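You operate a simulated robot arm through the tools that you are given. There is no shell and no other tool. Be economical: measure what you need, move in short steps, check, and stop when the job is done.

Carry out the task below with a simulated two-armed robot. There is one attempt and no reset: what you move stays moved.

## Task
Plug the sink, run water to the 3 L mark and soak the red and yellow rags.
Fine: the tap ends shut; the other rags stay dry.

Only the result counts: the job must be done as asked and must still hold three seconds after the hand-in. Knocking over, shifting, dropping, spilling or breaking anything else fails it.

## Robot
Two 7-joint arms with two-finger parallel grippers on one trunk, on a base that drives. Base frame: it is fixed to the floor where the robot stands at the start and does not move with it; the origin is under the middle of the robot, x ahead of it, y to its left, z up. Lengths are in mm, angles in degrees, forces in N, time in s.
The left shoulder is at the start at [50, 187, 1102], the right one opposite. Places, roughly: inside of the steel sink [600, -500, 700]; sink drain [600, -600, 700]; sink tap [700, -300, 1100]; steel sink [700, -500, 600]; white wiping rag [750, 1250, 0]. Payload 3.43 kg a hand.
The tool frame of a hand sits at the grasp point between the pads (the TCP): z along the fingers, y along the line on which they close. The tips reach 30 mm beyond it. The gripper opens to 94 mm. The fingers are 28 mm wide and 10 mm thick; the gripper's body (50 by 96 mm) begins 55 mm behind the TCP.
Orientation is told as [roll, pitch, yaw] about the base's x, y, z axes, in that order, counted from this pose: with the fingers straight down and closing along the base's y, the tool's x points along the base's -x, its y along +y and its z along -z.

## Interface
- The arms move only by the tool servo_tool. It takes "left_deltas", "right_deltas" or both (then of equal length, played together; a hand with none holds still); each is a list of rows, each a list of 7 numbers: the shift along the base's x, y, z in units of 25 mm (1.0 is 25 mm), then the turn, a rotation vector about the base's x, y, z in units of 4 degrees (1.0 is 4 degrees), then the gripper command, from -1 (shut) to 1 (fully open), values between in proportion. In form: [[x, y, z, rx, ry, rz, claw], ...]. A call has 1 to 20 rows; each row shifts and turns the commanded pose from where the row before left it. A call with a number of a shift or a turn outside -1 to 1 is refused whole. Rows are played at 5 a second. More than 50 mm and 8.6 degrees between two rows, or a gripper value outside its range, and nothing of the call is played. Where a pose cannot be reached the arm comes as near as it can. A force on the tool above 90 N (or 10 N above the force at the start of the call, whichever is more), or a blocked arm, ends the call early, and 0.2 s more pass. Each finger travels about 153 mm/s and halts on what it meets, pressing with about 44 N; the grip force reading is that of the motor and also rises with nothing between the fingers. The clock runs only during rows and for 0.2 s after the last one: add rows that do not move to give the fingers time. It gives the time, the measured TCP pose, the force on the tool (base axes), the opening and the grip force at its end, in the units of the frame above (readings bear some noise), with the torque about the TCP (base axes, N m) and any sound that the robot's microphone picked up.
- Cameras (640 x 400 px; columns grow to the right, rows downward): "scene" is now at [142.7, -38.5, 1290.4]; the picture's right is [-0.42, -0.91, 0.00], its down [-0.29, 0.13, -0.95] and it looks along [0.86, -0.40, -0.32] (base axes); focal length 214 px, centre (320, 200). "left" rides on the left gripper at [76, -14, -103] in its tool frame; the picture's right is [0.18, 0.98, 0.00], its down [-0.75, 0.14, -0.64] and it looks along [-0.63, 0.12, 0.77] (tool axes); focal length 243 px, centre (320, 200). "right" rides on the right gripper at [76, 14, -102] in its tool frame; the picture's right is [-0.18, 0.98, 0.00], its down [-0.75, -0.14, -0.64] and it looks along [-0.63, -0.12, 0.77] (tool axes); focal length 243 px, centre (320, 200). There is no depth. A picture from a camera that has moved, and an enlarged one, comes with that camera's place and axes in the base frame and with its lens.
- capture(camera): a new picture of that camera. The clock stands still meanwhile.
- slide_trunk(by): slides the trunk up (or, below 0, down) by that many mm; the arms and the scene camera ride with it, the base frame stays. It gives what a move gives, with no picture.
- steer(legs): drives the robot by 1 to 6 legs, each [ahead, left, turn to the left] in mm, mm and degrees, along the robot's own axes; the way and the turn of a leg run together, so that a leg with both is an arc; at most 1500 mm and 180 degrees a leg. The arms and the cameras ride along, it lands a little off, and it stops where it bumps. It gives what a move gives.
- pan_tilt(pan, tilt): turns the head with the scene camera to pan (to the left, within 80 degrees either way) and tilt (down, from -29 to 69), counted from straight ahead of the robot. It gives what a move gives.
- zoom(camera, box): a new picture of the part [left, top, right, bottom] of that camera's present view, enlarged. The clock stands still meanwhile.
- hand_in(): hands the job in; it is judged then, once.

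Work in short steps. Places have to be worked out from the pictures, the camera data and where the tool is seen: move nearer, look again, correct. Check each grasp and each placing, and mend what went wrong. You have 120 turns and 100 pictures in all, those below and enlarged ones among them. Open the grippers and draw the arms clear of the work before you hand the job in, unless the task says otherwise; then end with one line.

The tools are called after "Emit:" as name(argument=value, ...) on one line, values as JSON. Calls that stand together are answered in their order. servo_tool: Moves the arms, as the interface text tells. Its arguments: {"type":"object","properties":{"left_deltas":{"type":"array","items":{"type":"array","items":{"type":"number"}}},"right_deltas":{"type":"array","items":{"type":"array","items":{"type":"number"}}}},"required":[]} The other tools are called the same way: slide_trunk (by) slides the trunk up or down; steer (legs) drives the base; pan_tilt (pan, tilt) turns the head that bears the scene camera; capture (camera) takes a picture; zoom (camera, box) takes an enlarged picture of a part of a camera's view; hand_in () hands the job in.

At the start:

```text
time_s: 0.0
left_ee_pos: [340.8, -25.7, 1235.0]
left_ee_rot: [-0.1, 0.0, 0.0]
left_force: [0.0, 0.6, -0.3]
left_wrist_torque: [0.01, 0.01, 0.0]
left_width: 93.6
left_finger_force: 0.0
right_ee_pos: [367.2, -380.0, 1295.1]
right_ee_rot: [0.0, 0.0, 0.0]
right_force: [-0.6, -0.7, -0.1]
right_wrist_torque: [0.02, 0.0, -0.03]
right_width: 93.9
right_finger_force: 0.0
trunk travel left (down, up): [-318.0, 114.0]
robot x, y, heading: [0.6, 1.7, 0.0]
head pan, tilt: [-24.7, 18.5]
```

scene: 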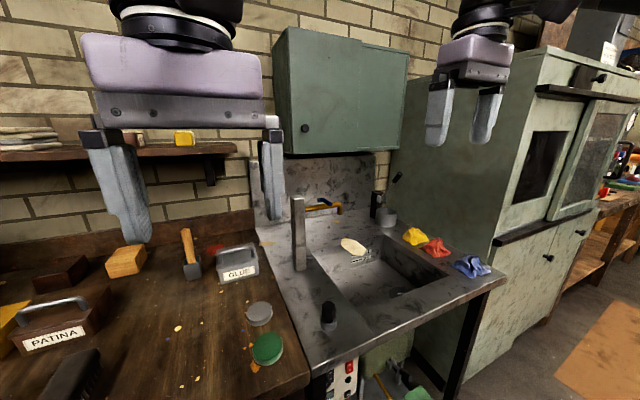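
right: 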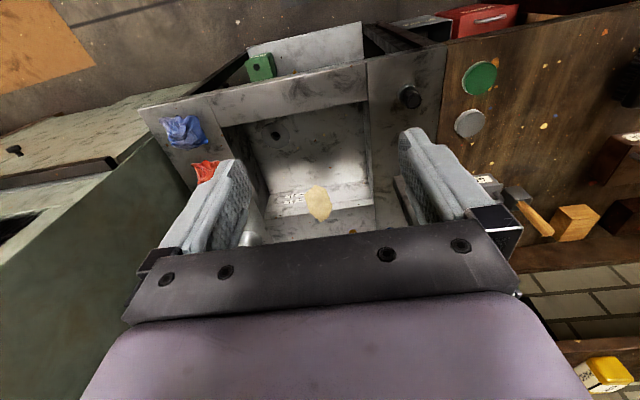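
left: 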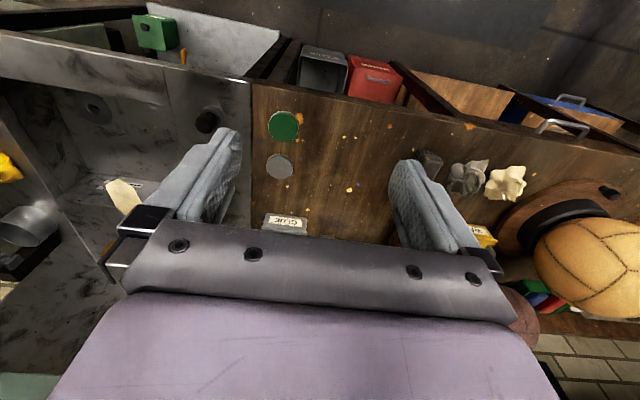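

The sink lies ahead-right; I zoom on it to see the plug, the tap, the marks and the rags.

Emit:
zoom(camera="scene", box=[280, 170, 500, 340])

Emit:
zoom(camera="right", box=[140, 60, 500, 260])

```text
2.35 times, centred on (390, 255) of scene
camera zoom: at [142.7, -38.5, 1290.4], right [-0.42, -0.91, 0.0], down [-0.29, 0.13, -0.95], along [0.86, -0.4, -0.32], focal length 505 px, centre (155, 71)
```

zoom: 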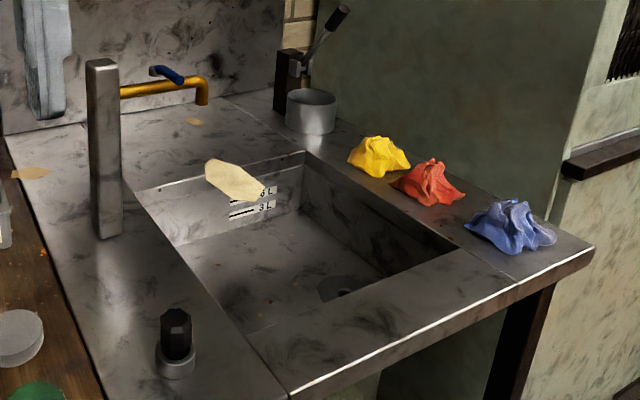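

```text
1.78 times, centred on (320, 160) of right
camera zoom: at [292.3, -366.7, 1398.6], right [0.18, 0.98, 0.0], down [0.75, -0.14, 0.64], along [0.63, -0.12, -0.77], focal length 431 px, centre (320, 271)
```

zoom: 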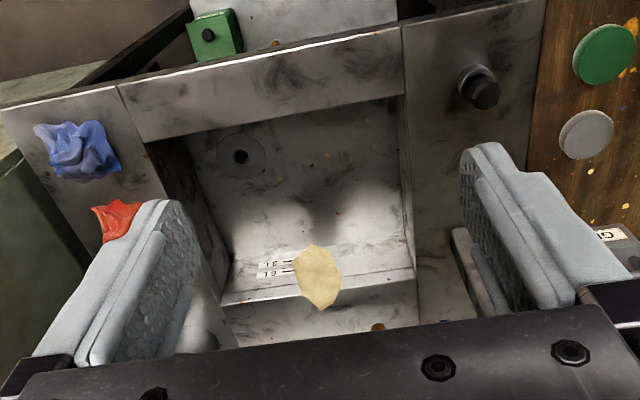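

The plug looks to be the black-knobbed disc at about (476, -217, 865), with the counter at z≈860 and its front edge at x≈405. I'll shift the robot right a bit to face the sink and look again.

Emit:
steer(legs=[[0, -250, 0]])

Emit:
pan_tilt(pan=-15, tilt=40)

Emit:
capture(camera="scene")

Emit:
capture(camera="left")

Emit:
capture(camera="right")

```text
time_s: 2.8
left_ee_pos: [340.2, -274.0, 1235.5]
left_ee_rot: [0.0, 0.0, 0.1]
left_force: [0.3, -1.1, 0.1]
left_wrist_torque: [0.03, 0.0, 0.0]
left_width: 93.9
left_finger_force: 0.0
right_ee_pos: [369.4, -626.7, 1295.8]
right_ee_rot: [0.0, 0.1, 0.2]
right_force: [0.9, 0.4, -0.1]
right_wrist_torque: [0.0, 0.01, 0.03]
right_width: 94.2
right_finger_force: 0.1
trunk travel left (down, up): [-318.0, 114.0]
robot x, y, heading: [2.1, -244.3, 0.2]
head pan, tilt: [-24.7, 18.5]
```

```text
time_s: 3.6
left_ee_pos: [340.9, -273.0, 1233.8]
left_ee_rot: [0.0, -0.1, 0.2]
left_force: [-0.3, 0.1, -0.6]
left_wrist_torque: [0.02, 0.0, -0.02]
left_width: 94.1
left_finger_force: 0.0
right_ee_pos: [369.4, -627.2, 1295.9]
right_ee_rot: [0.0, 0.0, 0.1]
right_force: [-0.4, 0.4, 0.4]
right_wrist_torque: [0.01, -0.02, 0.02]
right_width: 93.8
right_finger_force: 0.1
trunk travel left (down, up): [-318.0, 114.0]
robot x, y, heading: [-1.8, -252.0, 0.0]
head pan, tilt: [-15.0, 40.0]
```

```text
94 pictures are left
camera scene: at [140.3, -268.6, 1256.6], right [-0.26, -0.97, 0.0], down [-0.62, 0.17, -0.77], along [0.74, -0.2, -0.64], focal length 214 px, centre (320, 200)
```

scene: 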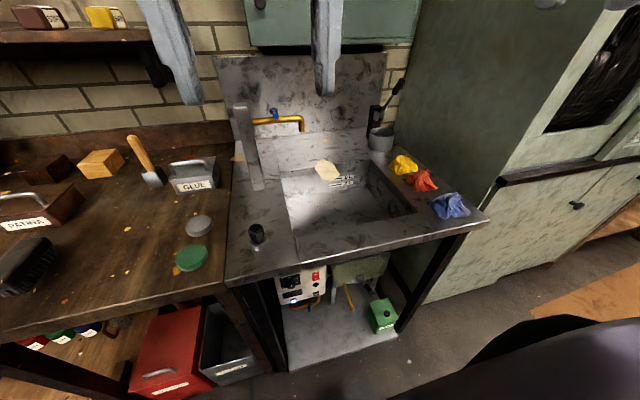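

```text
93 pictures are left
camera left: at [264.3, -287.0, 1337.9], right [-0.19, 0.98, 0.0], down [0.75, 0.14, 0.64], along [0.63, 0.12, -0.77], focal length 243 px, centre (320, 200)
```

left: 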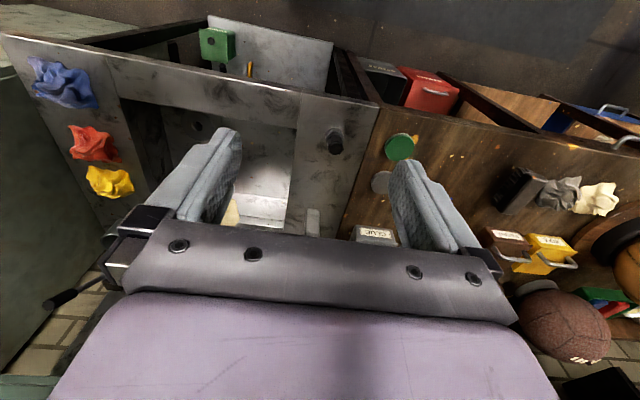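

```text
92 pictures are left
camera right: at [293.0, -613.6, 1398.6], right [0.18, 0.98, 0.0], down [0.75, -0.14, 0.64], along [0.63, -0.12, -0.77], focal length 243 px, centre (320, 200)
```

right: 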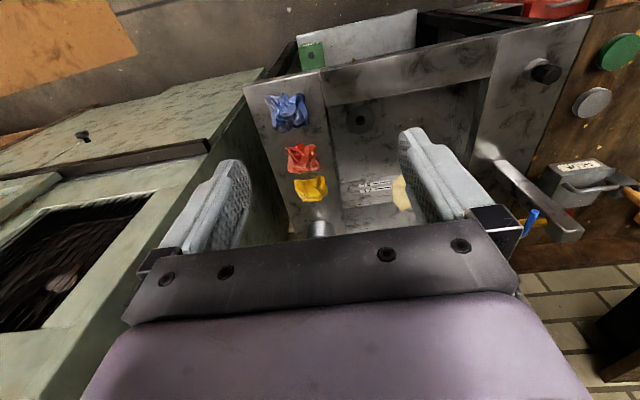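

I zoom in on the tap and what sits under the sink.

Emit:
zoom(camera="scene", box=[220, 80, 420, 205])

Emit:
zoom(camera="scene", box=[220, 200, 480, 380])

```text
3.20 times, centred on (320, 142) of scene
camera zoom: at [140.3, -268.6, 1256.6], right [-0.26, -0.97, 0.0], down [-0.62, 0.17, -0.77], along [0.74, -0.2, -0.64], focal length 686 px, centre (320, 384)
```

zoom: 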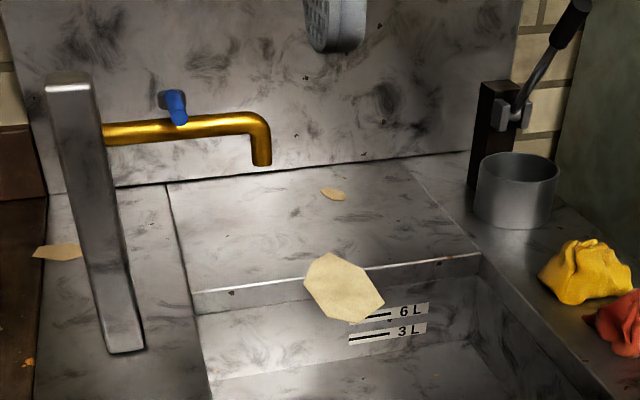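

```text
2.22 times, centred on (350, 290) of scene
camera zoom: at [140.3, -268.6, 1256.6], right [-0.26, -0.97, 0.0], down [-0.62, 0.17, -0.77], along [0.74, -0.2, -0.64], focal length 477 px, centre (253, 0)
```

zoom: 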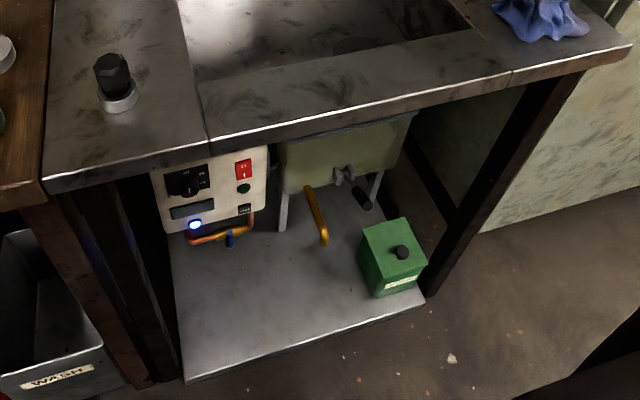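

The tap is a post at about (690, -240) with a spout and a blue lever at about (700, -302, 1085). I drive toward the plug and look down from the right hand.

Emit:
steer(legs=[[150, 110, 0]])

Emit:
capture(camera="right")

```text
time_s: 5.4
left_ee_pos: [432.7, -204.3, 1234.5]
left_ee_rot: [0.0, 0.0, -0.4]
left_force: [-0.6, -0.1, -0.6]
left_wrist_torque: [-0.03, -0.02, 0.01]
left_width: 94.3
left_finger_force: 0.1
right_ee_pos: [455.9, -559.4, 1294.4]
right_ee_rot: [0.0, 0.0, -0.5]
right_force: [0.2, 0.1, -0.7]
right_wrist_torque: [0.02, 0.0, 0.02]
right_width: 94.0
right_finger_force: 0.0
trunk travel left (down, up): [-318.0, 114.0]
robot x, y, heading: [91.1, -174.6, -0.6]
head pan, tilt: [-15.0, 40.0]
stopped in leg 1: the robot was blocked; the commanded pose is now the measured one
```

```text
89 pictures are left
camera right: at [380.3, -544.9, 1398.5], right [0.19, 0.98, 0.0], down [0.75, -0.15, 0.64], along [0.63, -0.12, -0.77], focal length 243 px, centre (320, 200)
```

right: 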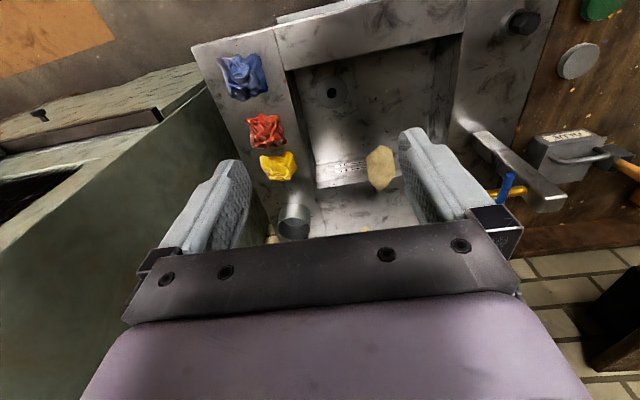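

The base is blocked at x≈91, so the arms must reach ahead from here. I back off slightly, shift left so the right hand is in line with the plug, and move the left hand aside.

Emit:
steer(legs=[[-25, 0, 0.6], [0, 175, 0]])

Emit:
servo_tool(left_deltas=[[0, 1, 0, 0, 0, 0, 1], [0, 1, 0, 0, 0, 0, 1], [0, 1, 0, 0, 0, 0, 1], [0, 1, 0, 0, 0, 0, 1], [0, 1, 0, 0, 0, 0, 1], [0, 1, 0, 0, 0, 0, 1]], right_deltas=[[0, 1, -1, 0, 0, 0, 1], [0, 1, -1, 0, 0, 0, 1], [0, 1, -1, 0, 0, 0, 1], [0, 1, -1, 0, 0, 0, 1], [0, 1, -1, 0, 0, 0, 1], [0, 1, -1, 0, 0, 0, 1]])

Emit:
capture(camera="right")

```text
time_s: 7.2
left_ee_pos: [432.1, -204.4, 1234.0]
left_ee_rot: [0.0, 0.1, -0.3]
left_force: [0.2, -0.1, 0.3]
left_wrist_torque: [-0.03, 0.01, 0.0]
left_width: 93.7
left_finger_force: 0.0
right_ee_pos: [457.1, -559.4, 1295.5]
right_ee_rot: [0.1, 0.0, -0.3]
right_force: [-0.3, 0.0, -0.4]
right_wrist_torque: [-0.02, -0.02, -0.01]
right_width: 94.1
right_finger_force: 0.0
trunk travel left (down, up): [-318.0, 114.0]
robot x, y, heading: [93.6, -174.5, -0.3]
head pan, tilt: [-15.0, 40.0]
stopped in leg 2: the robot was blocked; the commanded pose is now the measured one
```

```text
time_s: 8.6
left_ee_pos: [433.2, -53.7, 1235.8]
left_ee_rot: [0.1, 0.1, -0.3]
left_force: [0.4, -0.3, 0.8]
left_wrist_torque: [0.02, -0.01, 0.0]
left_width: 94.0
left_finger_force: 0.0
right_ee_pos: [459.4, -405.8, 1144.2]
right_ee_rot: [0.0, 0.0, -0.5]
right_force: [0.0, 1.2, -0.1]
right_wrist_torque: [0.0, 0.0, 0.01]
right_width: 93.8
right_finger_force: 0.1
trunk travel left (down, up): [-318.0, 114.0]
robot x, y, heading: [90.5, -175.5, -0.3]
head pan, tilt: [-15.0, 40.0]
```

```text
88 pictures are left
camera right: at [383.2, -392.2, 1247.9], right [0.19, 0.98, 0.0], down [0.75, -0.15, 0.64], along [0.63, -0.12, -0.77], focal length 243 px, centre (320, 200)
```

right: 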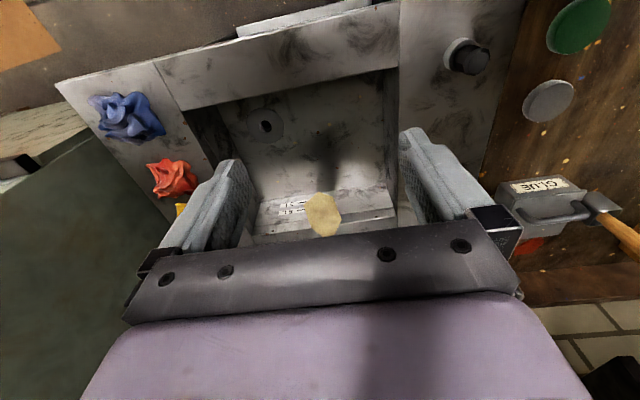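

The base didn't move; I look at the floor to see what blocks it.

Emit:
pan_tilt(pan=20, tilt=65)

Emit:
capture(camera="scene")

```text
time_s: 9.6
left_ee_pos: [432.3, -53.4, 1235.7]
left_ee_rot: [0.0, 0.1, -0.3]
left_force: [0.4, -0.1, -0.7]
left_wrist_torque: [0.02, 0.0, 0.0]
left_width: 94.0
left_finger_force: 0.1
right_ee_pos: [458.4, -407.8, 1144.3]
right_ee_rot: [0.0, 0.0, -0.3]
right_force: [-0.5, 0.5, 0.0]
right_wrist_torque: [0.0, 0.0, 0.0]
right_width: 93.9
right_finger_force: 0.1
trunk travel left (down, up): [-318.0, 114.0]
robot x, y, heading: [90.2, -177.1, -0.3]
head pan, tilt: [20.0, 65.0]
```

```text
87 pictures are left
camera scene: at [206.6, -155.5, 1224.3], right [0.33, -0.94, 0.0], down [-0.85, -0.3, -0.42], along [0.4, 0.14, -0.91], focal length 214 px, centre (320, 200)
```

scene: 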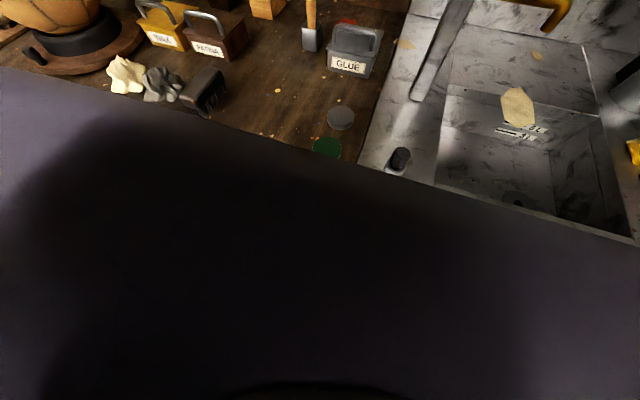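

The trunk's front seems pressed against the bench edge. I back off farther, then shift left.

Emit:
steer(legs=[[-60, 0, 0]])

Emit:
steer(legs=[[0, 120, 0]])

Emit:
steer(legs=[[50, 0, 0]])

```text
time_s: 10.6
left_ee_pos: [432.7, -53.7, 1234.7]
left_ee_rot: [-0.1, 0.1, -0.5]
left_force: [-0.2, 0.8, 0.3]
left_wrist_torque: [-0.03, 0.03, 0.01]
left_width: 93.9
left_finger_force: 0.1
right_ee_pos: [457.1, -406.8, 1144.2]
right_ee_rot: [0.0, 0.1, -0.4]
right_force: [-0.1, 0.3, 0.6]
right_wrist_torque: [0.0, -0.01, -0.02]
right_width: 94.1
right_finger_force: 0.0
trunk travel left (down, up): [-318.0, 114.0]
robot x, y, heading: [90.2, -176.9, -0.4]
head pan, tilt: [20.0, 65.0]
```

```text
time_s: 12.0
left_ee_pos: [434.0, -53.5, 1236.1]
left_ee_rot: [0.0, 0.2, -0.9]
left_force: [0.7, -0.4, -0.2]
left_wrist_torque: [0.0, 0.01, 0.02]
left_width: 94.0
left_finger_force: 0.1
right_ee_pos: [457.0, -408.3, 1144.3]
right_ee_rot: [0.0, 0.0, -1.1]
right_force: [-0.3, -0.5, 0.4]
right_wrist_torque: [0.04, 0.03, 0.01]
right_width: 94.1
right_finger_force: 0.0
trunk travel left (down, up): [-318.0, 114.0]
robot x, y, heading: [93.8, -173.0, -1.0]
head pan, tilt: [20.0, 65.0]
stopped in leg 1: the robot was blocked; the commanded pose is now the measured one
```

```text
time_s: 12.9
left_ee_pos: [434.0, -53.7, 1236.2]
left_ee_rot: [-0.1, 0.0, -0.9]
left_force: [0.5, 0.4, -0.3]
left_wrist_torque: [-0.02, -0.03, 0.03]
left_width: 93.9
left_finger_force: 0.1
right_ee_pos: [457.0, -407.7, 1143.9]
right_ee_rot: [0.1, 0.0, -1.0]
right_force: [0.1, 0.6, 1.1]
right_wrist_torque: [-0.02, 0.0, 0.01]
right_width: 94.1
right_finger_force: 0.2
trunk travel left (down, up): [-318.0, 114.0]
robot x, y, heading: [91.6, -173.3, -1.1]
head pan, tilt: [20.0, 65.0]
```

A 60 mm reverse gave no motion; I try a larger reverse to see if the base is wedged.

Emit:
steer(legs=[[-150, 0, 0]])

Emit:
capture(camera="scene")

```text
time_s: 14.1
left_ee_pos: [434.2, -53.3, 1235.2]
left_ee_rot: [0.1, 0.1, -0.9]
left_force: [-0.1, 0.1, 0.6]
left_wrist_torque: [0.01, -0.05, -0.02]
left_width: 94.0
left_finger_force: 0.0
right_ee_pos: [455.9, -408.3, 1144.5]
right_ee_rot: [0.0, 0.0, -1.2]
right_force: [0.8, 0.3, 0.6]
right_wrist_torque: [-0.01, -0.01, 0.0]
right_width: 94.0
right_finger_force: 0.1
trunk travel left (down, up): [-318.0, 114.0]
robot x, y, heading: [90.5, -173.9, -0.8]
head pan, tilt: [20.0, 65.0]
stopped in leg 1: the robot was blocked; the commanded pose is now the measured one
```

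```text
86 pictures are left
camera scene: at [207.1, -152.8, 1224.3], right [0.32, -0.95, 0.0], down [-0.86, -0.29, -0.42], along [0.4, 0.14, -0.91], focal length 214 px, centre (320, 200)
```

scene: 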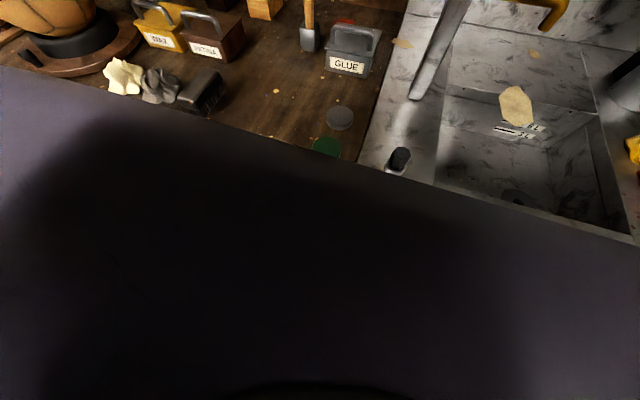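

I try moving to the right, the way away from the last leg's direction.

Emit:
steer(legs=[[0, -80, 0]])

Emit:
steer(legs=[[-90, -66, 0]])

Emit:
pan_tilt(pan=75, tilt=55)

Emit:
capture(camera="scene")

Emit:
pan_tilt(pan=-75, tilt=55)

Emit:
capture(camera="scene")

```text
time_s: 15.5
left_ee_pos: [433.4, -53.0, 1236.3]
left_ee_rot: [-0.1, 0.2, -0.5]
left_force: [1.0, 0.3, -0.1]
left_wrist_torque: [-0.02, -0.02, 0.01]
left_width: 94.2
left_finger_force: 0.0
right_ee_pos: [459.8, -407.3, 1145.5]
right_ee_rot: [0.2, 0.0, -0.5]
right_force: [0.6, 0.2, -0.1]
right_wrist_torque: [0.04, 0.01, 0.01]
right_width: 93.9
right_finger_force: 0.0
trunk travel left (down, up): [-318.0, 114.0]
robot x, y, heading: [92.0, -174.8, -0.7]
head pan, tilt: [20.0, 65.0]
stopped in leg 1: the robot was blocked; the commanded pose is now the measured one
```

```text
time_s: 16.7
left_ee_pos: [430.8, -53.9, 1235.4]
left_ee_rot: [0.1, 0.3, 0.3]
left_force: [0.7, 0.4, -0.7]
left_wrist_torque: [0.0, 0.02, -0.01]
left_width: 93.8
left_finger_force: 0.2
right_ee_pos: [462.1, -406.5, 1144.4]
right_ee_rot: [0.3, -0.1, 0.2]
right_force: [1.0, 0.6, 0.2]
right_wrist_torque: [0.01, -0.01, 0.0]
right_width: 93.9
right_finger_force: 0.1
trunk travel left (down, up): [-318.0, 114.0]
robot x, y, heading: [90.1, -180.5, 0.3]
head pan, tilt: [20.0, 65.0]
stopped in leg 1: the robot was blocked; the commanded pose is now the measured one
```

```text
time_s: 17.9
left_ee_pos: [430.6, -54.8, 1235.9]
left_ee_rot: [-0.1, 0.2, 0.3]
left_force: [-0.4, -0.5, -0.1]
left_wrist_torque: [-0.02, 0.04, 0.0]
left_width: 94.0
left_finger_force: 0.0
right_ee_pos: [461.1, -406.5, 1144.9]
right_ee_rot: [0.2, 0.0, 0.3]
right_force: [0.1, -0.6, 0.3]
right_wrist_torque: [0.04, 0.0, 0.0]
right_width: 94.0
right_finger_force: 0.0
trunk travel left (down, up): [-318.0, 114.0]
robot x, y, heading: [89.0, -182.9, 0.2]
head pan, tilt: [75.0, 55.0]
```

```text
85 pictures are left
camera scene: at [167.6, -109.1, 1235.9], right [0.97, -0.26, 0.0], down [-0.21, -0.79, -0.57], along [0.15, 0.55, -0.82], focal length 214 px, centre (320, 200)
```

scene: 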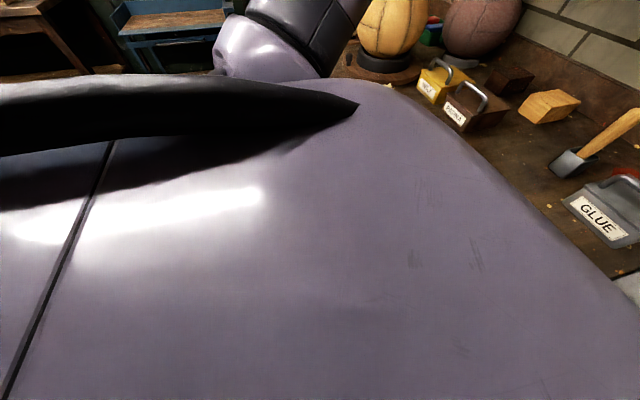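

```text
time_s: 20.3
left_ee_pos: [430.0, -53.8, 1234.8]
left_ee_rot: [0.0, 0.1, 0.4]
left_force: [-0.2, 0.1, 0.9]
left_wrist_torque: [-0.03, -0.01, -0.02]
left_width: 94.0
left_finger_force: 0.1
right_ee_pos: [462.4, -408.2, 1145.0]
right_ee_rot: [0.2, 0.0, 0.2]
right_force: [-0.1, 1.3, 0.3]
right_wrist_torque: [0.01, -0.03, 0.0]
right_width: 93.9
right_finger_force: 0.0
trunk travel left (down, up): [-318.0, 114.0]
robot x, y, heading: [90.0, -178.0, 0.2]
head pan, tilt: [-75.0, 55.0]
```

```text
84 pictures are left
camera scene: at [168.1, -248.3, 1235.9], right [-0.96, -0.26, 0.0], down [-0.22, 0.79, -0.57], along [0.15, -0.55, -0.82], focal length 214 px, centre (320, 200)
```

scene: 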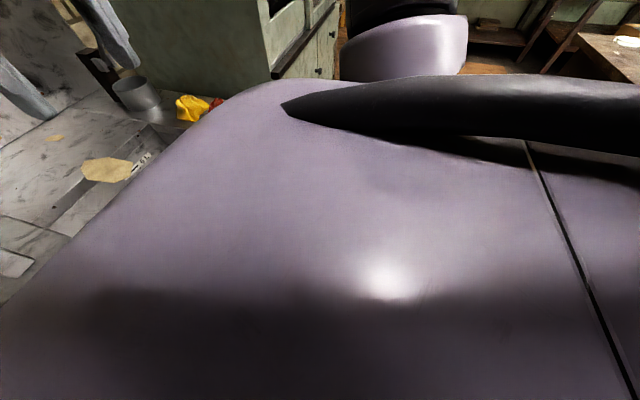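

I try a turn to see whether the base frees itself.

Emit:
steer(legs=[[0, 0, -10]])

Emit:
steer(legs=[[-300, 0, 0]])

```text
time_s: 21.4
left_ee_pos: [439.7, -55.0, 1234.9]
left_ee_rot: [0.0, 0.2, -3.0]
left_force: [0.0, 0.4, -0.1]
left_wrist_torque: [0.01, 0.01, 0.03]
left_width: 93.9
left_finger_force: 0.1
right_ee_pos: [448.7, -410.1, 1145.1]
right_ee_rot: [0.3, -0.1, -3.1]
right_force: [0.1, 0.7, -0.8]
right_wrist_torque: [0.04, 0.04, 0.01]
right_width: 93.8
right_finger_force: 0.1
trunk travel left (down, up): [-318.0, 114.0]
robot x, y, heading: [93.5, -161.4, -3.1]
head pan, tilt: [-75.0, 55.0]
```

```text
time_s: 22.6
left_ee_pos: [439.8, -54.9, 1234.9]
left_ee_rot: [0.1, 0.2, -3.3]
left_force: [-0.1, 0.1, 0.8]
left_wrist_torque: [0.02, 0.02, 0.02]
left_width: 94.1
left_finger_force: 0.1
right_ee_pos: [448.6, -409.5, 1145.6]
right_ee_rot: [0.2, -0.1, -3.5]
right_force: [0.1, -0.1, -0.1]
right_wrist_torque: [0.05, 0.02, -0.03]
right_width: 94.0
right_finger_force: 0.0
trunk travel left (down, up): [-318.0, 114.0]
robot x, y, heading: [94.1, -158.7, -3.5]
head pan, tilt: [-75.0, 55.0]
stopped in leg 1: the robot was blocked; the commanded pose is now the measured one
```

The base pivots about roughly (400, -200), at the counter's front edge, so a part of the robot is caught there. I raise the trunk a bit and try reversing again.

Emit:
slide_trunk(by=60)

Emit:
steer(legs=[[-100, 0, 0]])

```text
time_s: 23.6
left_ee_pos: [439.8, -56.3, 1295.4]
left_ee_rot: [0.0, 0.2, -3.4]
left_force: [-0.1, 0.8, 1.3]
left_wrist_torque: [0.02, -0.01, -0.03]
left_width: 94.0
left_finger_force: 0.0
right_ee_pos: [447.6, -409.3, 1204.6]
right_ee_rot: [0.3, 0.0, -3.3]
right_force: [0.2, 0.3, -0.6]
right_wrist_torque: [-0.01, -0.02, 0.03]
right_width: 94.1
right_finger_force: 0.0
trunk travel left (down, up): [-378.0, 54.0]
robot x, y, heading: [93.7, -156.0, -3.5]
head pan, tilt: [-75.0, 55.0]
```

```text
time_s: 24.7
left_ee_pos: [441.0, -55.3, 1295.3]
left_ee_rot: [0.1, 0.3, -3.6]
left_force: [0.5, 0.2, 0.8]
left_wrist_torque: [-0.01, 0.03, 0.0]
left_width: 93.9
left_finger_force: 0.0
right_ee_pos: [448.0, -409.9, 1204.5]
right_ee_rot: [0.2, -0.1, -3.9]
right_force: [-0.3, -0.9, 0.2]
right_wrist_torque: [-0.02, -0.03, 0.02]
right_width: 94.1
right_finger_force: 0.0
trunk travel left (down, up): [-378.0, 54.0]
robot x, y, heading: [92.5, -154.2, -4.0]
head pan, tilt: [-75.0, 55.0]
stopped in leg 1: the robot was blocked; the commanded pose is now the measured one
```

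Still caught; I try a few different directions with a turn.

Emit:
steer(legs=[[0, 0, 20]])

Emit:
steer(legs=[[-150, 0, 25]])

Emit:
steer(legs=[[-150, 100, -20]])

```text
time_s: 26.1
left_ee_pos: [436.0, -53.6, 1295.4]
left_ee_rot: [0.2, 0.3, -1.1]
left_force: [-0.3, 0.5, 0.4]
left_wrist_torque: [0.01, 0.01, -0.03]
left_width: 94.0
left_finger_force: 0.0
right_ee_pos: [456.7, -408.9, 1204.9]
right_ee_rot: [0.3, -0.1, -1.4]
right_force: [0.0, -0.9, 0.6]
right_wrist_torque: [0.01, 0.01, -0.01]
right_width: 93.8
right_finger_force: 0.1
trunk travel left (down, up): [-378.0, 54.0]
robot x, y, heading: [91.1, -169.7, -1.2]
head pan, tilt: [-75.0, 55.0]
stopped in leg 1: the robot was blocked; the commanded pose is now the measured one
```

```text
time_s: 27.4
left_ee_pos: [428.1, -53.9, 1296.0]
left_ee_rot: [0.1, 0.2, 1.3]
left_force: [-0.8, 0.7, 0.6]
left_wrist_torque: [-0.01, -0.01, -0.01]
left_width: 94.1
left_finger_force: 0.0
right_ee_pos: [465.0, -405.6, 1206.1]
right_ee_rot: [0.3, 0.0, 0.9]
right_force: [-1.1, 0.4, 1.0]
right_wrist_torque: [0.02, -0.05, 0.02]
right_width: 94.2
right_finger_force: 0.0
trunk travel left (down, up): [-378.0, 54.0]
robot x, y, heading: [91.3, -182.3, 1.2]
head pan, tilt: [-75.0, 55.0]
stopped in leg 1: the robot was blocked; the commanded pose is now the measured one
```

```text
time_s: 28.6
left_ee_pos: [454.4, -58.2, 1295.9]
left_ee_rot: [0.1, 0.4, -9.3]
left_force: [-0.3, -0.4, -0.1]
left_wrist_torque: [0.01, -0.01, -0.03]
left_width: 94.1
left_finger_force: 0.0
right_ee_pos: [424.3, -411.9, 1205.4]
right_ee_rot: [0.2, 0.0, -9.5]
right_force: [-0.1, 0.5, 0.2]
right_wrist_torque: [-0.01, 0.0, 0.04]
right_width: 93.9
right_finger_force: 0.0
trunk travel left (down, up): [-378.0, 54.0]
robot x, y, heading: [95.5, -127.2, -9.3]
head pan, tilt: [-75.0, 55.0]
stopped in leg 1: the robot was blocked; the commanded pose is now the measured one
```

It swings around a pinned point near (405, -205). I try to reverse from this new heading, and continue turning the same way.

Emit:
steer(legs=[[-200, 0, 0]])

Emit:
steer(legs=[[-200, 150, -30]])

```text
time_s: 29.8
left_ee_pos: [455.4, -58.5, 1295.2]
left_ee_rot: [0.1, 0.4, -9.8]
left_force: [0.2, 0.5, -0.1]
left_wrist_torque: [0.02, 0.01, -0.03]
left_width: 94.1
left_finger_force: 0.1
right_ee_pos: [423.8, -411.5, 1205.0]
right_ee_rot: [0.4, 0.0, -10.1]
right_force: [0.8, -0.5, 1.0]
right_wrist_torque: [0.01, -0.02, -0.01]
right_width: 94.1
right_finger_force: 0.1
trunk travel left (down, up): [-378.0, 54.0]
robot x, y, heading: [97.4, -127.7, -10.0]
head pan, tilt: [-75.0, 55.0]
stopped in leg 1: the robot was blocked; the commanded pose is now the measured one
```

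```text
time_s: 30.9
left_ee_pos: [465.7, -61.5, 1295.2]
left_ee_rot: [0.2, 0.4, -14.8]
left_force: [0.3, 0.3, 0.6]
left_wrist_torque: [0.03, 0.03, -0.03]
left_width: 93.7
left_finger_force: 0.0
right_ee_pos: [403.9, -410.8, 1206.2]
right_ee_rot: [0.4, -0.2, -15.1]
right_force: [-0.4, -0.1, -0.8]
right_wrist_torque: [0.0, -0.01, -0.02]
right_width: 94.0
right_finger_force: 0.1
trunk travel left (down, up): [-378.0, 54.0]
robot x, y, heading: [105.0, -93.2, -14.7]
head pan, tilt: [-75.0, 55.0]
stopped in leg 1: the robot was blocked; the commanded pose is now the measured one
```

I turn the left hand so its camera looks back and down at the robot's front and the counter edge, to see what is caught.

Emit:
servo_tool(left_deltas=[[0.5, -0.3, 0, 0, 1, 0, 0], [0.5, -0.3, 0, 0, 1, 0, 0], [0.5, -0.3, 0, 0, 1, 0, 0], [0.5, -0.3, 0, 0, 1, 0, 0], [0.5, -0.3, 0, 0, 1, 0, 0], [0.5, -0.3, 0, 0, 1, 0, 0], [0, -0.3, 0, 0, 1, 0, 0], [0, -0.3, 0, 0, 1, 0, 0], [0, 0, 0, 0, 1, 0, 0], [0, 0, 0, 0, 1, 0, 0], [0, 0, 0, 0, 1, 0, 0], [0, 0, 0, 0, 1, 0, 0], [0, 0, 0, 0, 1, 0, 0], [0, 0, 0, 0, 1, 0, 0]])

Emit:
capture(camera="left")

```text
time_s: 33.9
left_ee_pos: [470.2, -112.0, 1213.7]
left_ee_rot: [-21.0, 53.6, -25.6]
left_force: [-0.2, -0.9, -0.9]
left_wrist_torque: [-0.04, 0.02, 0.03]
left_width: 47.1
left_finger_force: 0.0
left hand out of reach, approached as far as the arm can: row 6, 7, 8, 9, 10, 11, 12, 13, 14
right_ee_pos: [403.5, -410.4, 1204.4]
right_ee_rot: [0.3, -0.1, -15.0]
right_force: [0.6, 0.1, 1.2]
right_wrist_torque: [0.0, -0.01, -0.02]
right_width: 94.1
right_finger_force: 0.0
trunk travel left (down, up): [-378.0, 54.0]
robot x, y, heading: [106.4, -92.9, -15.0]
head pan, tilt: [-75.0, 55.0]
```

```text
83 pictures are left
camera left: at [512.2, -105.1, 1336.3], right [0.04, 1.0, -0.06], down [0.96, -0.06, -0.28], along [-0.28, -0.05, -0.96], focal length 243 px, centre (320, 200)
```

left: 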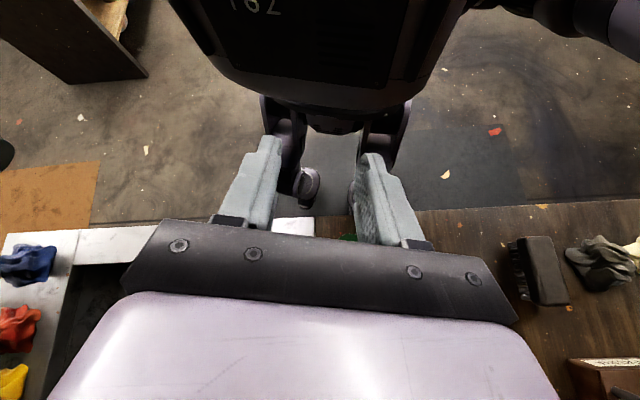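

The base has legs with wheels reaching under the counter. I zoom there.

Emit:
zoom(camera="left", box=[220, 80, 440, 240])

```text
2.50 times, centred on (330, 160) of left
camera zoom: at [512.2, -105.1, 1336.3], right [0.04, 1.0, -0.06], down [0.96, -0.06, -0.28], along [-0.28, -0.05, -0.96], focal length 606 px, centre (295, 300)
```

zoom: 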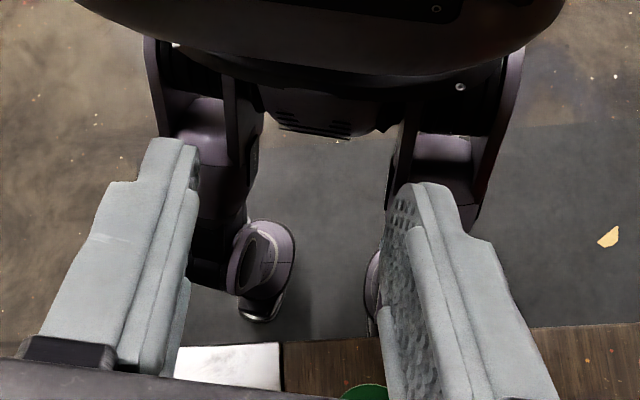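

The pinned spot sits on the robot's centreline ahead; rotation about it is free. I restore the left hand pose, then swing the other way (heading positive) so the right arm gets in front of the sink.

Emit:
servo_tool(left_deltas=[[0, 0, 0.5, 0, -1, 0, 0.5], [0, 0, 0.5, 0, -1, 0, 0.5], [0, 0, 0, 0, -1, 0, 0.5], [0, 0, 0, 0, -1, 0, 0.5], [0, 0, 0, 0, -1, 0, 0.5], [0, 0, 0, 0, -1, 0, 0.5], [-0.5, 0.3, 0, 0, -1, 0, 0.5], [-0.5, 0.3, 0, 0, -1, 0, 0.5], [-0.5, 0.3, 0, 0, -1, 0, 0.5], [-0.5, 0.3, 0, 0, -1, 0, 0.5], [-0.5, 0.3, 0, 0, -1, 0, 0.5], [-0.5, 0.3, 0, 0, -1, 0, 0.5], [-0.5, 0.3, 0, 0, -1, 0, 0.5], [-0.5, 0.3, 0, 0, -1, 0, 0.5], [-1, 0.5, 0, 0, 0, 0, 0.5], [-1, 0.5, 0, 0, 0, 0, 0.5]])

Emit:
steer(legs=[[0, -85, 15]])

Emit:
steer(legs=[[0, -85, 15]])

```text
time_s: 37.3
left_ee_pos: [317.4, -27.5, 1240.0]
left_ee_rot: [0.1, 0.4, -14.9]
left_force: [-0.6, 0.6, 0.1]
left_wrist_torque: [-0.02, -0.02, 0.01]
left_width: 70.4
left_finger_force: 0.1
right_ee_pos: [404.1, -409.5, 1206.7]
right_ee_rot: [0.2, -0.2, -15.1]
right_force: [0.1, -0.2, 0.8]
right_wrist_torque: [0.01, 0.0, 0.0]
right_width: 94.1
right_finger_force: 0.1
trunk travel left (down, up): [-378.0, 54.0]
robot x, y, heading: [103.6, -92.3, -15.1]
head pan, tilt: [-75.0, 55.0]
```

```text
time_s: 38.1
left_ee_pos: [314.6, -30.2, 1238.6]
left_ee_rot: [0.2, 0.4, -13.3]
left_force: [-0.2, -0.4, -0.1]
left_wrist_torque: [-0.01, 0.01, 0.0]
left_width: 70.5
left_finger_force: 0.0
right_ee_pos: [409.6, -410.8, 1206.0]
right_ee_rot: [0.5, -0.2, -13.7]
right_force: [-0.2, 0.7, -0.3]
right_wrist_torque: [0.05, -0.04, 0.01]
right_width: 94.1
right_finger_force: 0.1
trunk travel left (down, up): [-378.0, 54.0]
robot x, y, heading: [102.2, -101.6, -13.8]
head pan, tilt: [-75.0, 55.0]
stopped in leg 1: the robot was blocked; the commanded pose is now the measured one
```

```text
time_s: 38.9
left_ee_pos: [311.3, -33.0, 1240.2]
left_ee_rot: [0.1, 0.4, -11.9]
left_force: [0.0, -0.7, 0.6]
left_wrist_torque: [0.05, -0.01, 0.02]
left_width: 70.6
left_finger_force: 0.2
right_ee_pos: [414.3, -411.4, 1205.2]
right_ee_rot: [0.4, -0.1, -12.4]
right_force: [0.7, -0.2, -0.3]
right_wrist_torque: [0.03, 0.02, -0.02]
right_width: 94.0
right_finger_force: 0.0
trunk travel left (down, up): [-378.0, 54.0]
robot x, y, heading: [100.0, -106.5, -12.2]
head pan, tilt: [-75.0, 55.0]
stopped in leg 1: the robot was blocked; the commanded pose is now the measured one
```

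Emit:
steer(legs=[[-100, -150, 20]])

Emit:
steer(legs=[[-300, -300, 60]])

Emit:
steer(legs=[[60, -150, 20]])

```text
time_s: 40.9
left_ee_pos: [164.7, -111.8, 1240.2]
left_ee_rot: [0.2, 0.4, 8.0]
left_force: [0.6, 0.1, -0.1]
left_wrist_torque: [-0.01, 0.01, 0.0]
left_width: 70.5
left_finger_force: 0.0
right_ee_pos: [392.3, -430.8, 1206.4]
right_ee_rot: [0.4, -0.2, 7.6]
right_force: [0.3, 0.7, 1.1]
right_wrist_torque: [0.04, -0.01, -0.03]
right_width: 94.3
right_finger_force: 0.1
trunk travel left (down, up): [-378.0, 54.0]
robot x, y, heading: [-2.7, -256.9, 8.0]
head pan, tilt: [-75.0, 55.0]
```

```text
time_s: 44.0
left_ee_pos: [-100.8, -434.4, 1239.3]
left_ee_rot: [0.0, 0.4, 68.8]
left_force: [0.0, -0.4, -0.4]
left_wrist_torque: [0.02, 0.02, 0.01]
left_width: 70.5
left_finger_force: 0.1
right_ee_pos: [289.2, -393.2, 1205.5]
right_ee_rot: [0.4, -0.2, 68.4]
right_force: [1.0, 0.7, 0.4]
right_wrist_torque: [0.0, -0.01, -0.04]
right_width: 94.0
right_finger_force: 0.1
trunk travel left (down, up): [-378.0, 54.0]
robot x, y, heading: [-60.0, -653.6, 68.4]
head pan, tilt: [-75.0, 55.0]
```

```text
time_s: 46.0
left_ee_pos: [-21.5, -434.3, 1239.2]
left_ee_rot: [0.1, 0.5, 87.7]
left_force: [-0.3, -0.5, -0.2]
left_wrist_torque: [0.0, -0.02, 0.0]
left_width: 70.6
left_finger_force: 0.1
right_ee_pos: [333.2, -268.1, 1206.0]
right_ee_rot: [0.4, -0.1, 87.4]
right_force: [0.1, 0.2, -0.3]
right_wrist_torque: [0.01, -0.04, 0.0]
right_width: 93.8
right_finger_force: 0.1
trunk travel left (down, up): [-378.0, 54.0]
robot x, y, heading: [90.1, -627.7, 87.5]
head pan, tilt: [-75.0, 55.0]
stopped in leg 1: the robot was blocked; the commanded pose is now the measured one
```

Freed. I back away from the counter, and look at the floor beneath the counter for anything that may have moved.

Emit:
steer(legs=[[0, 200, 0]])

Emit:
steer(legs=[[0, 100, -87.5]])

Emit:
pan_tilt(pan=15, tilt=35)

Emit:
capture(camera="scene")

```text
time_s: 48.4
left_ee_pos: [-220.6, -425.5, 1238.9]
left_ee_rot: [0.0, 0.5, 87.9]
left_force: [-0.3, 1.0, -0.1]
left_wrist_torque: [0.03, 0.0, 0.01]
left_width: 70.8
left_finger_force: 0.0
right_ee_pos: [134.6, -258.0, 1204.7]
right_ee_rot: [0.3, 0.0, 87.3]
right_force: [-0.2, -0.3, -0.7]
right_wrist_torque: [0.0, 0.0, 0.02]
right_width: 94.0
right_finger_force: 0.0
trunk travel left (down, up): [-378.0, 54.0]
robot x, y, heading: [-108.6, -619.0, 87.8]
head pan, tilt: [-75.0, 55.0]
```

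```text
time_s: 52.5
left_ee_pos: [19.2, -436.7, 1240.9]
left_ee_rot: [0.1, 0.6, -0.3]
left_force: [-0.5, -0.2, -0.4]
left_wrist_torque: [0.01, 0.01, 0.01]
left_width: 70.3
left_finger_force: 0.1
right_ee_pos: [198.2, -786.1, 1204.8]
right_ee_rot: [0.4, 0.0, -0.7]
right_force: [-0.5, -0.4, -0.2]
right_wrist_torque: [-0.03, 0.03, -0.01]
right_width: 94.0
right_finger_force: 0.0
trunk travel left (down, up): [-378.0, 54.0]
robot x, y, heading: [-170.3, -556.2, -0.4]
head pan, tilt: [-75.0, 55.0]
```

```text
time_s: 54.1
left_ee_pos: [16.8, -431.8, 1233.8]
left_ee_rot: [2.3, -0.6, -2.9]
left_force: [-34.4, 91.6, -86.6]
left_wrist_torque: [-9.39, -11.45, -7.99]
left_width: 70.7
left_finger_force: 0.1
right_ee_pos: [198.4, -787.3, 1205.9]
right_ee_rot: [0.3, -0.1, -0.6]
right_force: [-0.5, -0.3, -0.4]
right_wrist_torque: [-0.03, 0.0, 0.0]
right_width: 94.1
right_finger_force: 0.1
trunk travel left (down, up): [-378.0, 54.0]
robot x, y, heading: [-171.0, -553.4, -0.5]
head pan, tilt: [15.0, 35.0]
```

```text
81 pictures are left
camera scene: at [-56.7, -619.1, 1317.9], right [-0.76, -0.65, 0.0], down [-0.41, 0.48, -0.78], along [0.51, -0.59, -0.63], focal length 214 px, centre (320, 200)
```

scene: 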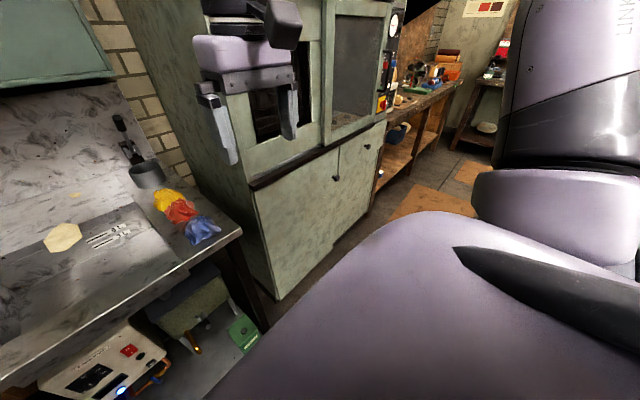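

The head touched the left hand while panning. I move the left hand forward and left, clear of the head.

Emit:
servo_tool(left_deltas=[[0.5, 1, 0, 0, 0, 0, 1], [0.5, 1, 0, 0, 0, 0, 1], [0.5, 1, 0, 0, 0, 0, 1], [1, 1, 0, 0, 0, 0, 1], [1, 0.5, 0, 0, 0, 0, 1], [1, 0, 0, 0, 0, 0, 1]])

Emit:
pan_tilt(pan=0, tilt=40)

Emit:
capture(camera="scene")

```text
time_s: 55.5
left_ee_pos: [132.0, -324.7, 1240.8]
left_ee_rot: [0.0, 0.4, -0.3]
left_force: [0.5, -0.2, 0.4]
left_wrist_torque: [-0.02, 0.02, 0.01]
left_width: 93.8
left_finger_force: 0.0
right_ee_pos: [198.4, -786.1, 1205.7]
right_ee_rot: [0.4, -0.1, -0.7]
right_force: [-0.3, -0.7, 0.0]
right_wrist_torque: [-0.01, 0.02, -0.05]
right_width: 94.0
right_finger_force: 0.0
trunk travel left (down, up): [-378.0, 54.0]
robot x, y, heading: [-169.4, -550.8, -0.7]
head pan, tilt: [15.0, 35.0]
```

```text
time_s: 56.3
left_ee_pos: [132.0, -325.4, 1240.6]
left_ee_rot: [0.2, 0.5, -0.2]
left_force: [-0.2, 0.5, 1.4]
left_wrist_torque: [-0.02, -0.02, 0.03]
left_width: 94.0
left_finger_force: 0.0
right_ee_pos: [197.9, -785.0, 1203.4]
right_ee_rot: [0.4, 0.0, -0.7]
right_force: [-0.3, 0.7, -0.3]
right_wrist_torque: [0.0, 0.0, 0.01]
right_width: 94.2
right_finger_force: 0.0
trunk travel left (down, up): [-378.0, 54.0]
robot x, y, heading: [-172.0, -555.5, -0.2]
head pan, tilt: [0.0, 40.0]
```

```text
80 pictures are left
camera scene: at [-27.5, -554.9, 1316.6], right [-0.01, -1.0, 0.0], down [-0.64, 0.01, -0.77], along [0.77, -0.01, -0.64], focal length 214 px, centre (320, 200)
```

scene: 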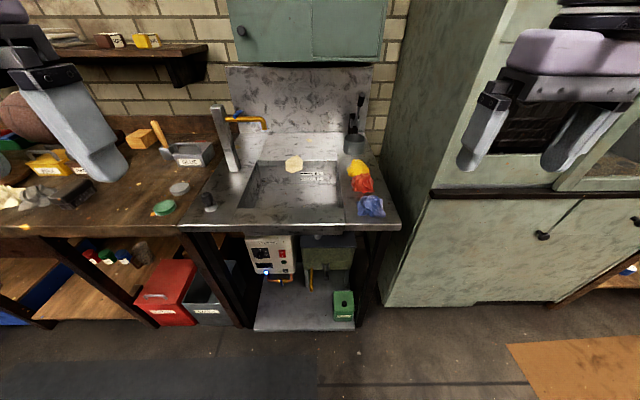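

Overview is clear, nothing has moved. I drive to about (60, -330), staying off the legs this time.

Emit:
steer(legs=[[0, 225, 0], [225, 0, 0]])

Emit:
capture(camera="scene")

```text
time_s: 60.2
left_ee_pos: [360.9, -110.6, 1239.5]
left_ee_rot: [0.0, 0.5, -0.7]
left_force: [-0.3, 0.6, -0.2]
left_wrist_torque: [0.02, 0.01, 0.04]
left_width: 94.1
left_finger_force: 0.0
right_ee_pos: [421.3, -571.8, 1205.0]
right_ee_rot: [0.4, -0.1, -1.3]
right_force: [-0.2, -0.7, -0.7]
right_wrist_torque: [0.01, -0.03, 0.04]
right_width: 94.0
right_finger_force: 0.1
trunk travel left (down, up): [-378.0, 54.0]
robot x, y, heading: [54.7, -331.6, -0.7]
head pan, tilt: [0.0, 40.0]
```

```text
79 pictures are left
camera scene: at [199.2, -338.3, 1316.5], right [-0.02, -1.0, 0.0], down [-0.64, 0.01, -0.77], along [0.77, -0.01, -0.64], focal length 214 px, centre (320, 200)
```

scene: 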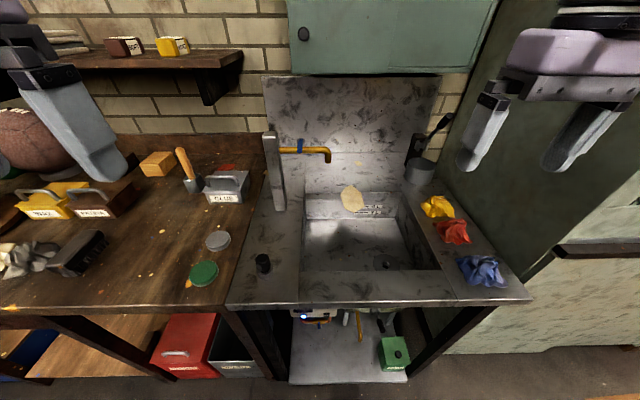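

I zoom in on the plug and the drain.

Emit:
zoom(camera="scene", box=[220, 180, 440, 310])

Emit:
capture(camera="right")

```text
2.91 times, centred on (330, 245) of scene
camera zoom: at [199.2, -338.3, 1316.5], right [-0.02, -1.0, 0.0], down [-0.64, 0.01, -0.77], along [0.77, -0.01, -0.64], focal length 624 px, centre (291, 69)
```

zoom: 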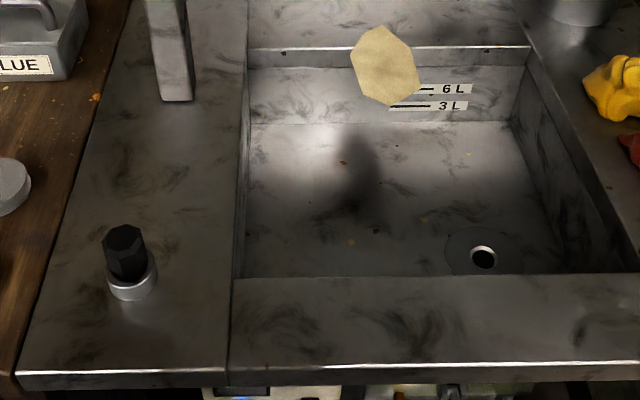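

```text
77 pictures are left
camera right: at [346.1, -556.4, 1308.8], right [0.2, 0.98, 0.01], down [0.75, -0.16, 0.64], along [0.63, -0.13, -0.77], focal length 243 px, centre (320, 200)
```

right: 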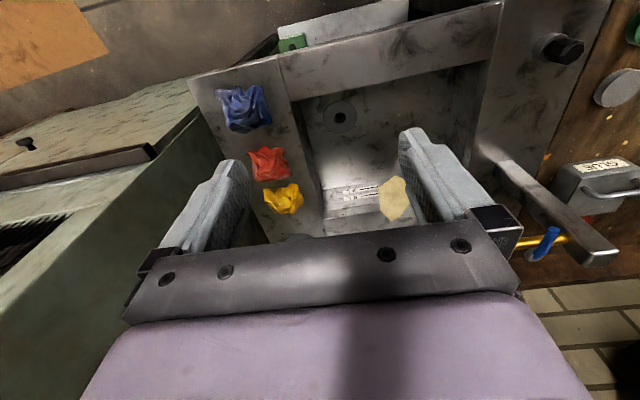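

The plug is at about (474, -216), and the drain at (581, -549, 728). I move the left hand aside and bring the right hand above the plug.

Emit:
servo_tool(left_deltas=[[0, 1, 0, 0, 0, 0, 1], [0, 1, 0, 0, 0, 0, 1], [0, 1, 0, 0, 0, 0, 1], [0, 1, 0, 0, 0, 0, 1], [0, 1, 0, 0, 0, 0, 1], [0, 0, 0, 0, 0, 0, 1], [0, 0, 0, 0, 0, 0, 1], [0, 0, 0, 0, 0, 0, 1], [0, 0, 0, 0, 0, 0, 1], [0, 0, 0, 0, 0, 0, 1], [0, 0, 0, 0, 0, 0, 1], [0, 0, 0, 0, 0, 0, 1], [0, 0, 0, 0, 0, 0, 1], [0, 0, 0, 0, 0, 0, 1], [0, 0, 0, 0, 0, 0, 1]], right_deltas=[[0.14, 0.95, -0.5, 0, 0, 0, 1], [0.14, 0.95, -0.5, 0, 0, 0, 1], [0.14, 0.95, -0.5, 0, 0, 0, 1], [0.14, 0.95, -0.5, 0, 0, 0, 1], [0.14, 0.95, -0.5, 0, 0, 0, 1], [0.14, 0.95, -0.5, 0, 0, 0, 1], [0.14, 0.95, -0.5, 0, 0, 0, 1], [0.14, 0.95, -0.5, 0, 0, 0, 1], [0.14, 0.95, -0.5, 0, 0, 0, 1], [0.14, 0.95, -0.5, 0, 0, 0, 1], [0.14, 0.95, -0.5, 0, 0, 0, 1], [0.14, 0.95, -0.5, 0, 0, 0, 1], [0.14, 0.95, -0.5, 0, 0, 0, 1], [0.14, 0.95, -0.5, 0, 0, 0, 1], [0.14, 0.95, -0.5, 0, 0, 0, 1]])

Emit:
capture(camera="right")

Emit:
capture(camera="scene")

```text
time_s: 63.4
left_ee_pos: [360.9, 14.7, 1240.4]
left_ee_rot: [0.1, 0.5, -0.6]
left_force: [0.1, -0.7, -0.2]
left_wrist_torque: [0.0, 0.0, 0.02]
left_width: 94.2
left_finger_force: 0.1
right_ee_pos: [432.8, -467.5, 1114.3]
right_ee_rot: [0.5, -0.3, -1.2]
right_force: [0.2, -0.8, -0.4]
right_wrist_torque: [0.01, 0.01, 0.04]
right_width: 94.0
right_finger_force: 0.1
right hand out of reach, approached as far as the arm can: row 5, 6, 7, 8, 9, 10, 11, 12, 13, 14, 15
trunk travel left (down, up): [-378.0, 54.0]
robot x, y, heading: [54.0, -333.9, -0.8]
head pan, tilt: [0.0, 40.0]
```

```text
76 pictures are left
camera right: at [356.2, -453.1, 1217.5], right [0.2, 0.98, 0.01], down [0.75, -0.16, 0.64], along [0.63, -0.13, -0.77], focal length 243 px, centre (320, 200)
```

right: 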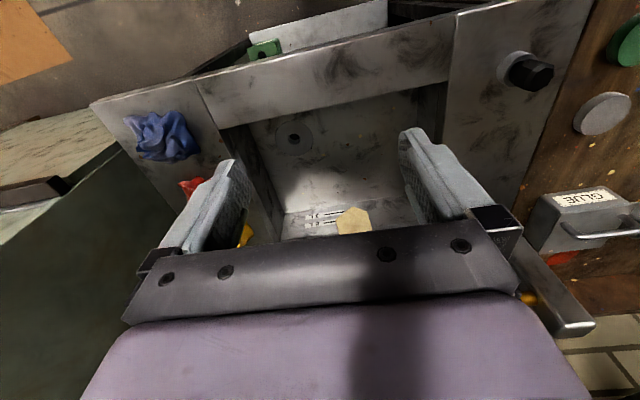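

```text
75 pictures are left
camera scene: at [198.5, -338.3, 1316.6], right [-0.02, -1.0, 0.0], down [-0.64, 0.01, -0.77], along [0.77, -0.01, -0.64], focal length 214 px, centre (320, 200)
```

scene: 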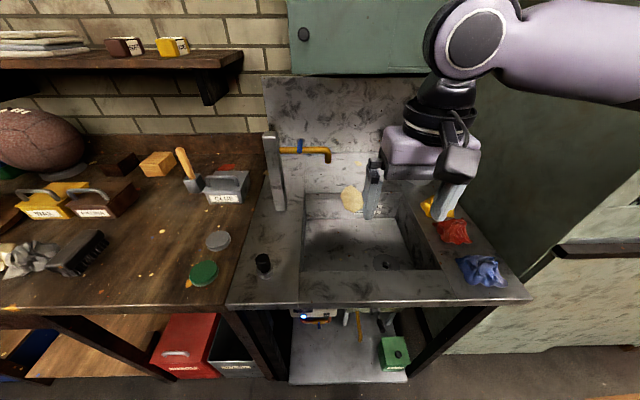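

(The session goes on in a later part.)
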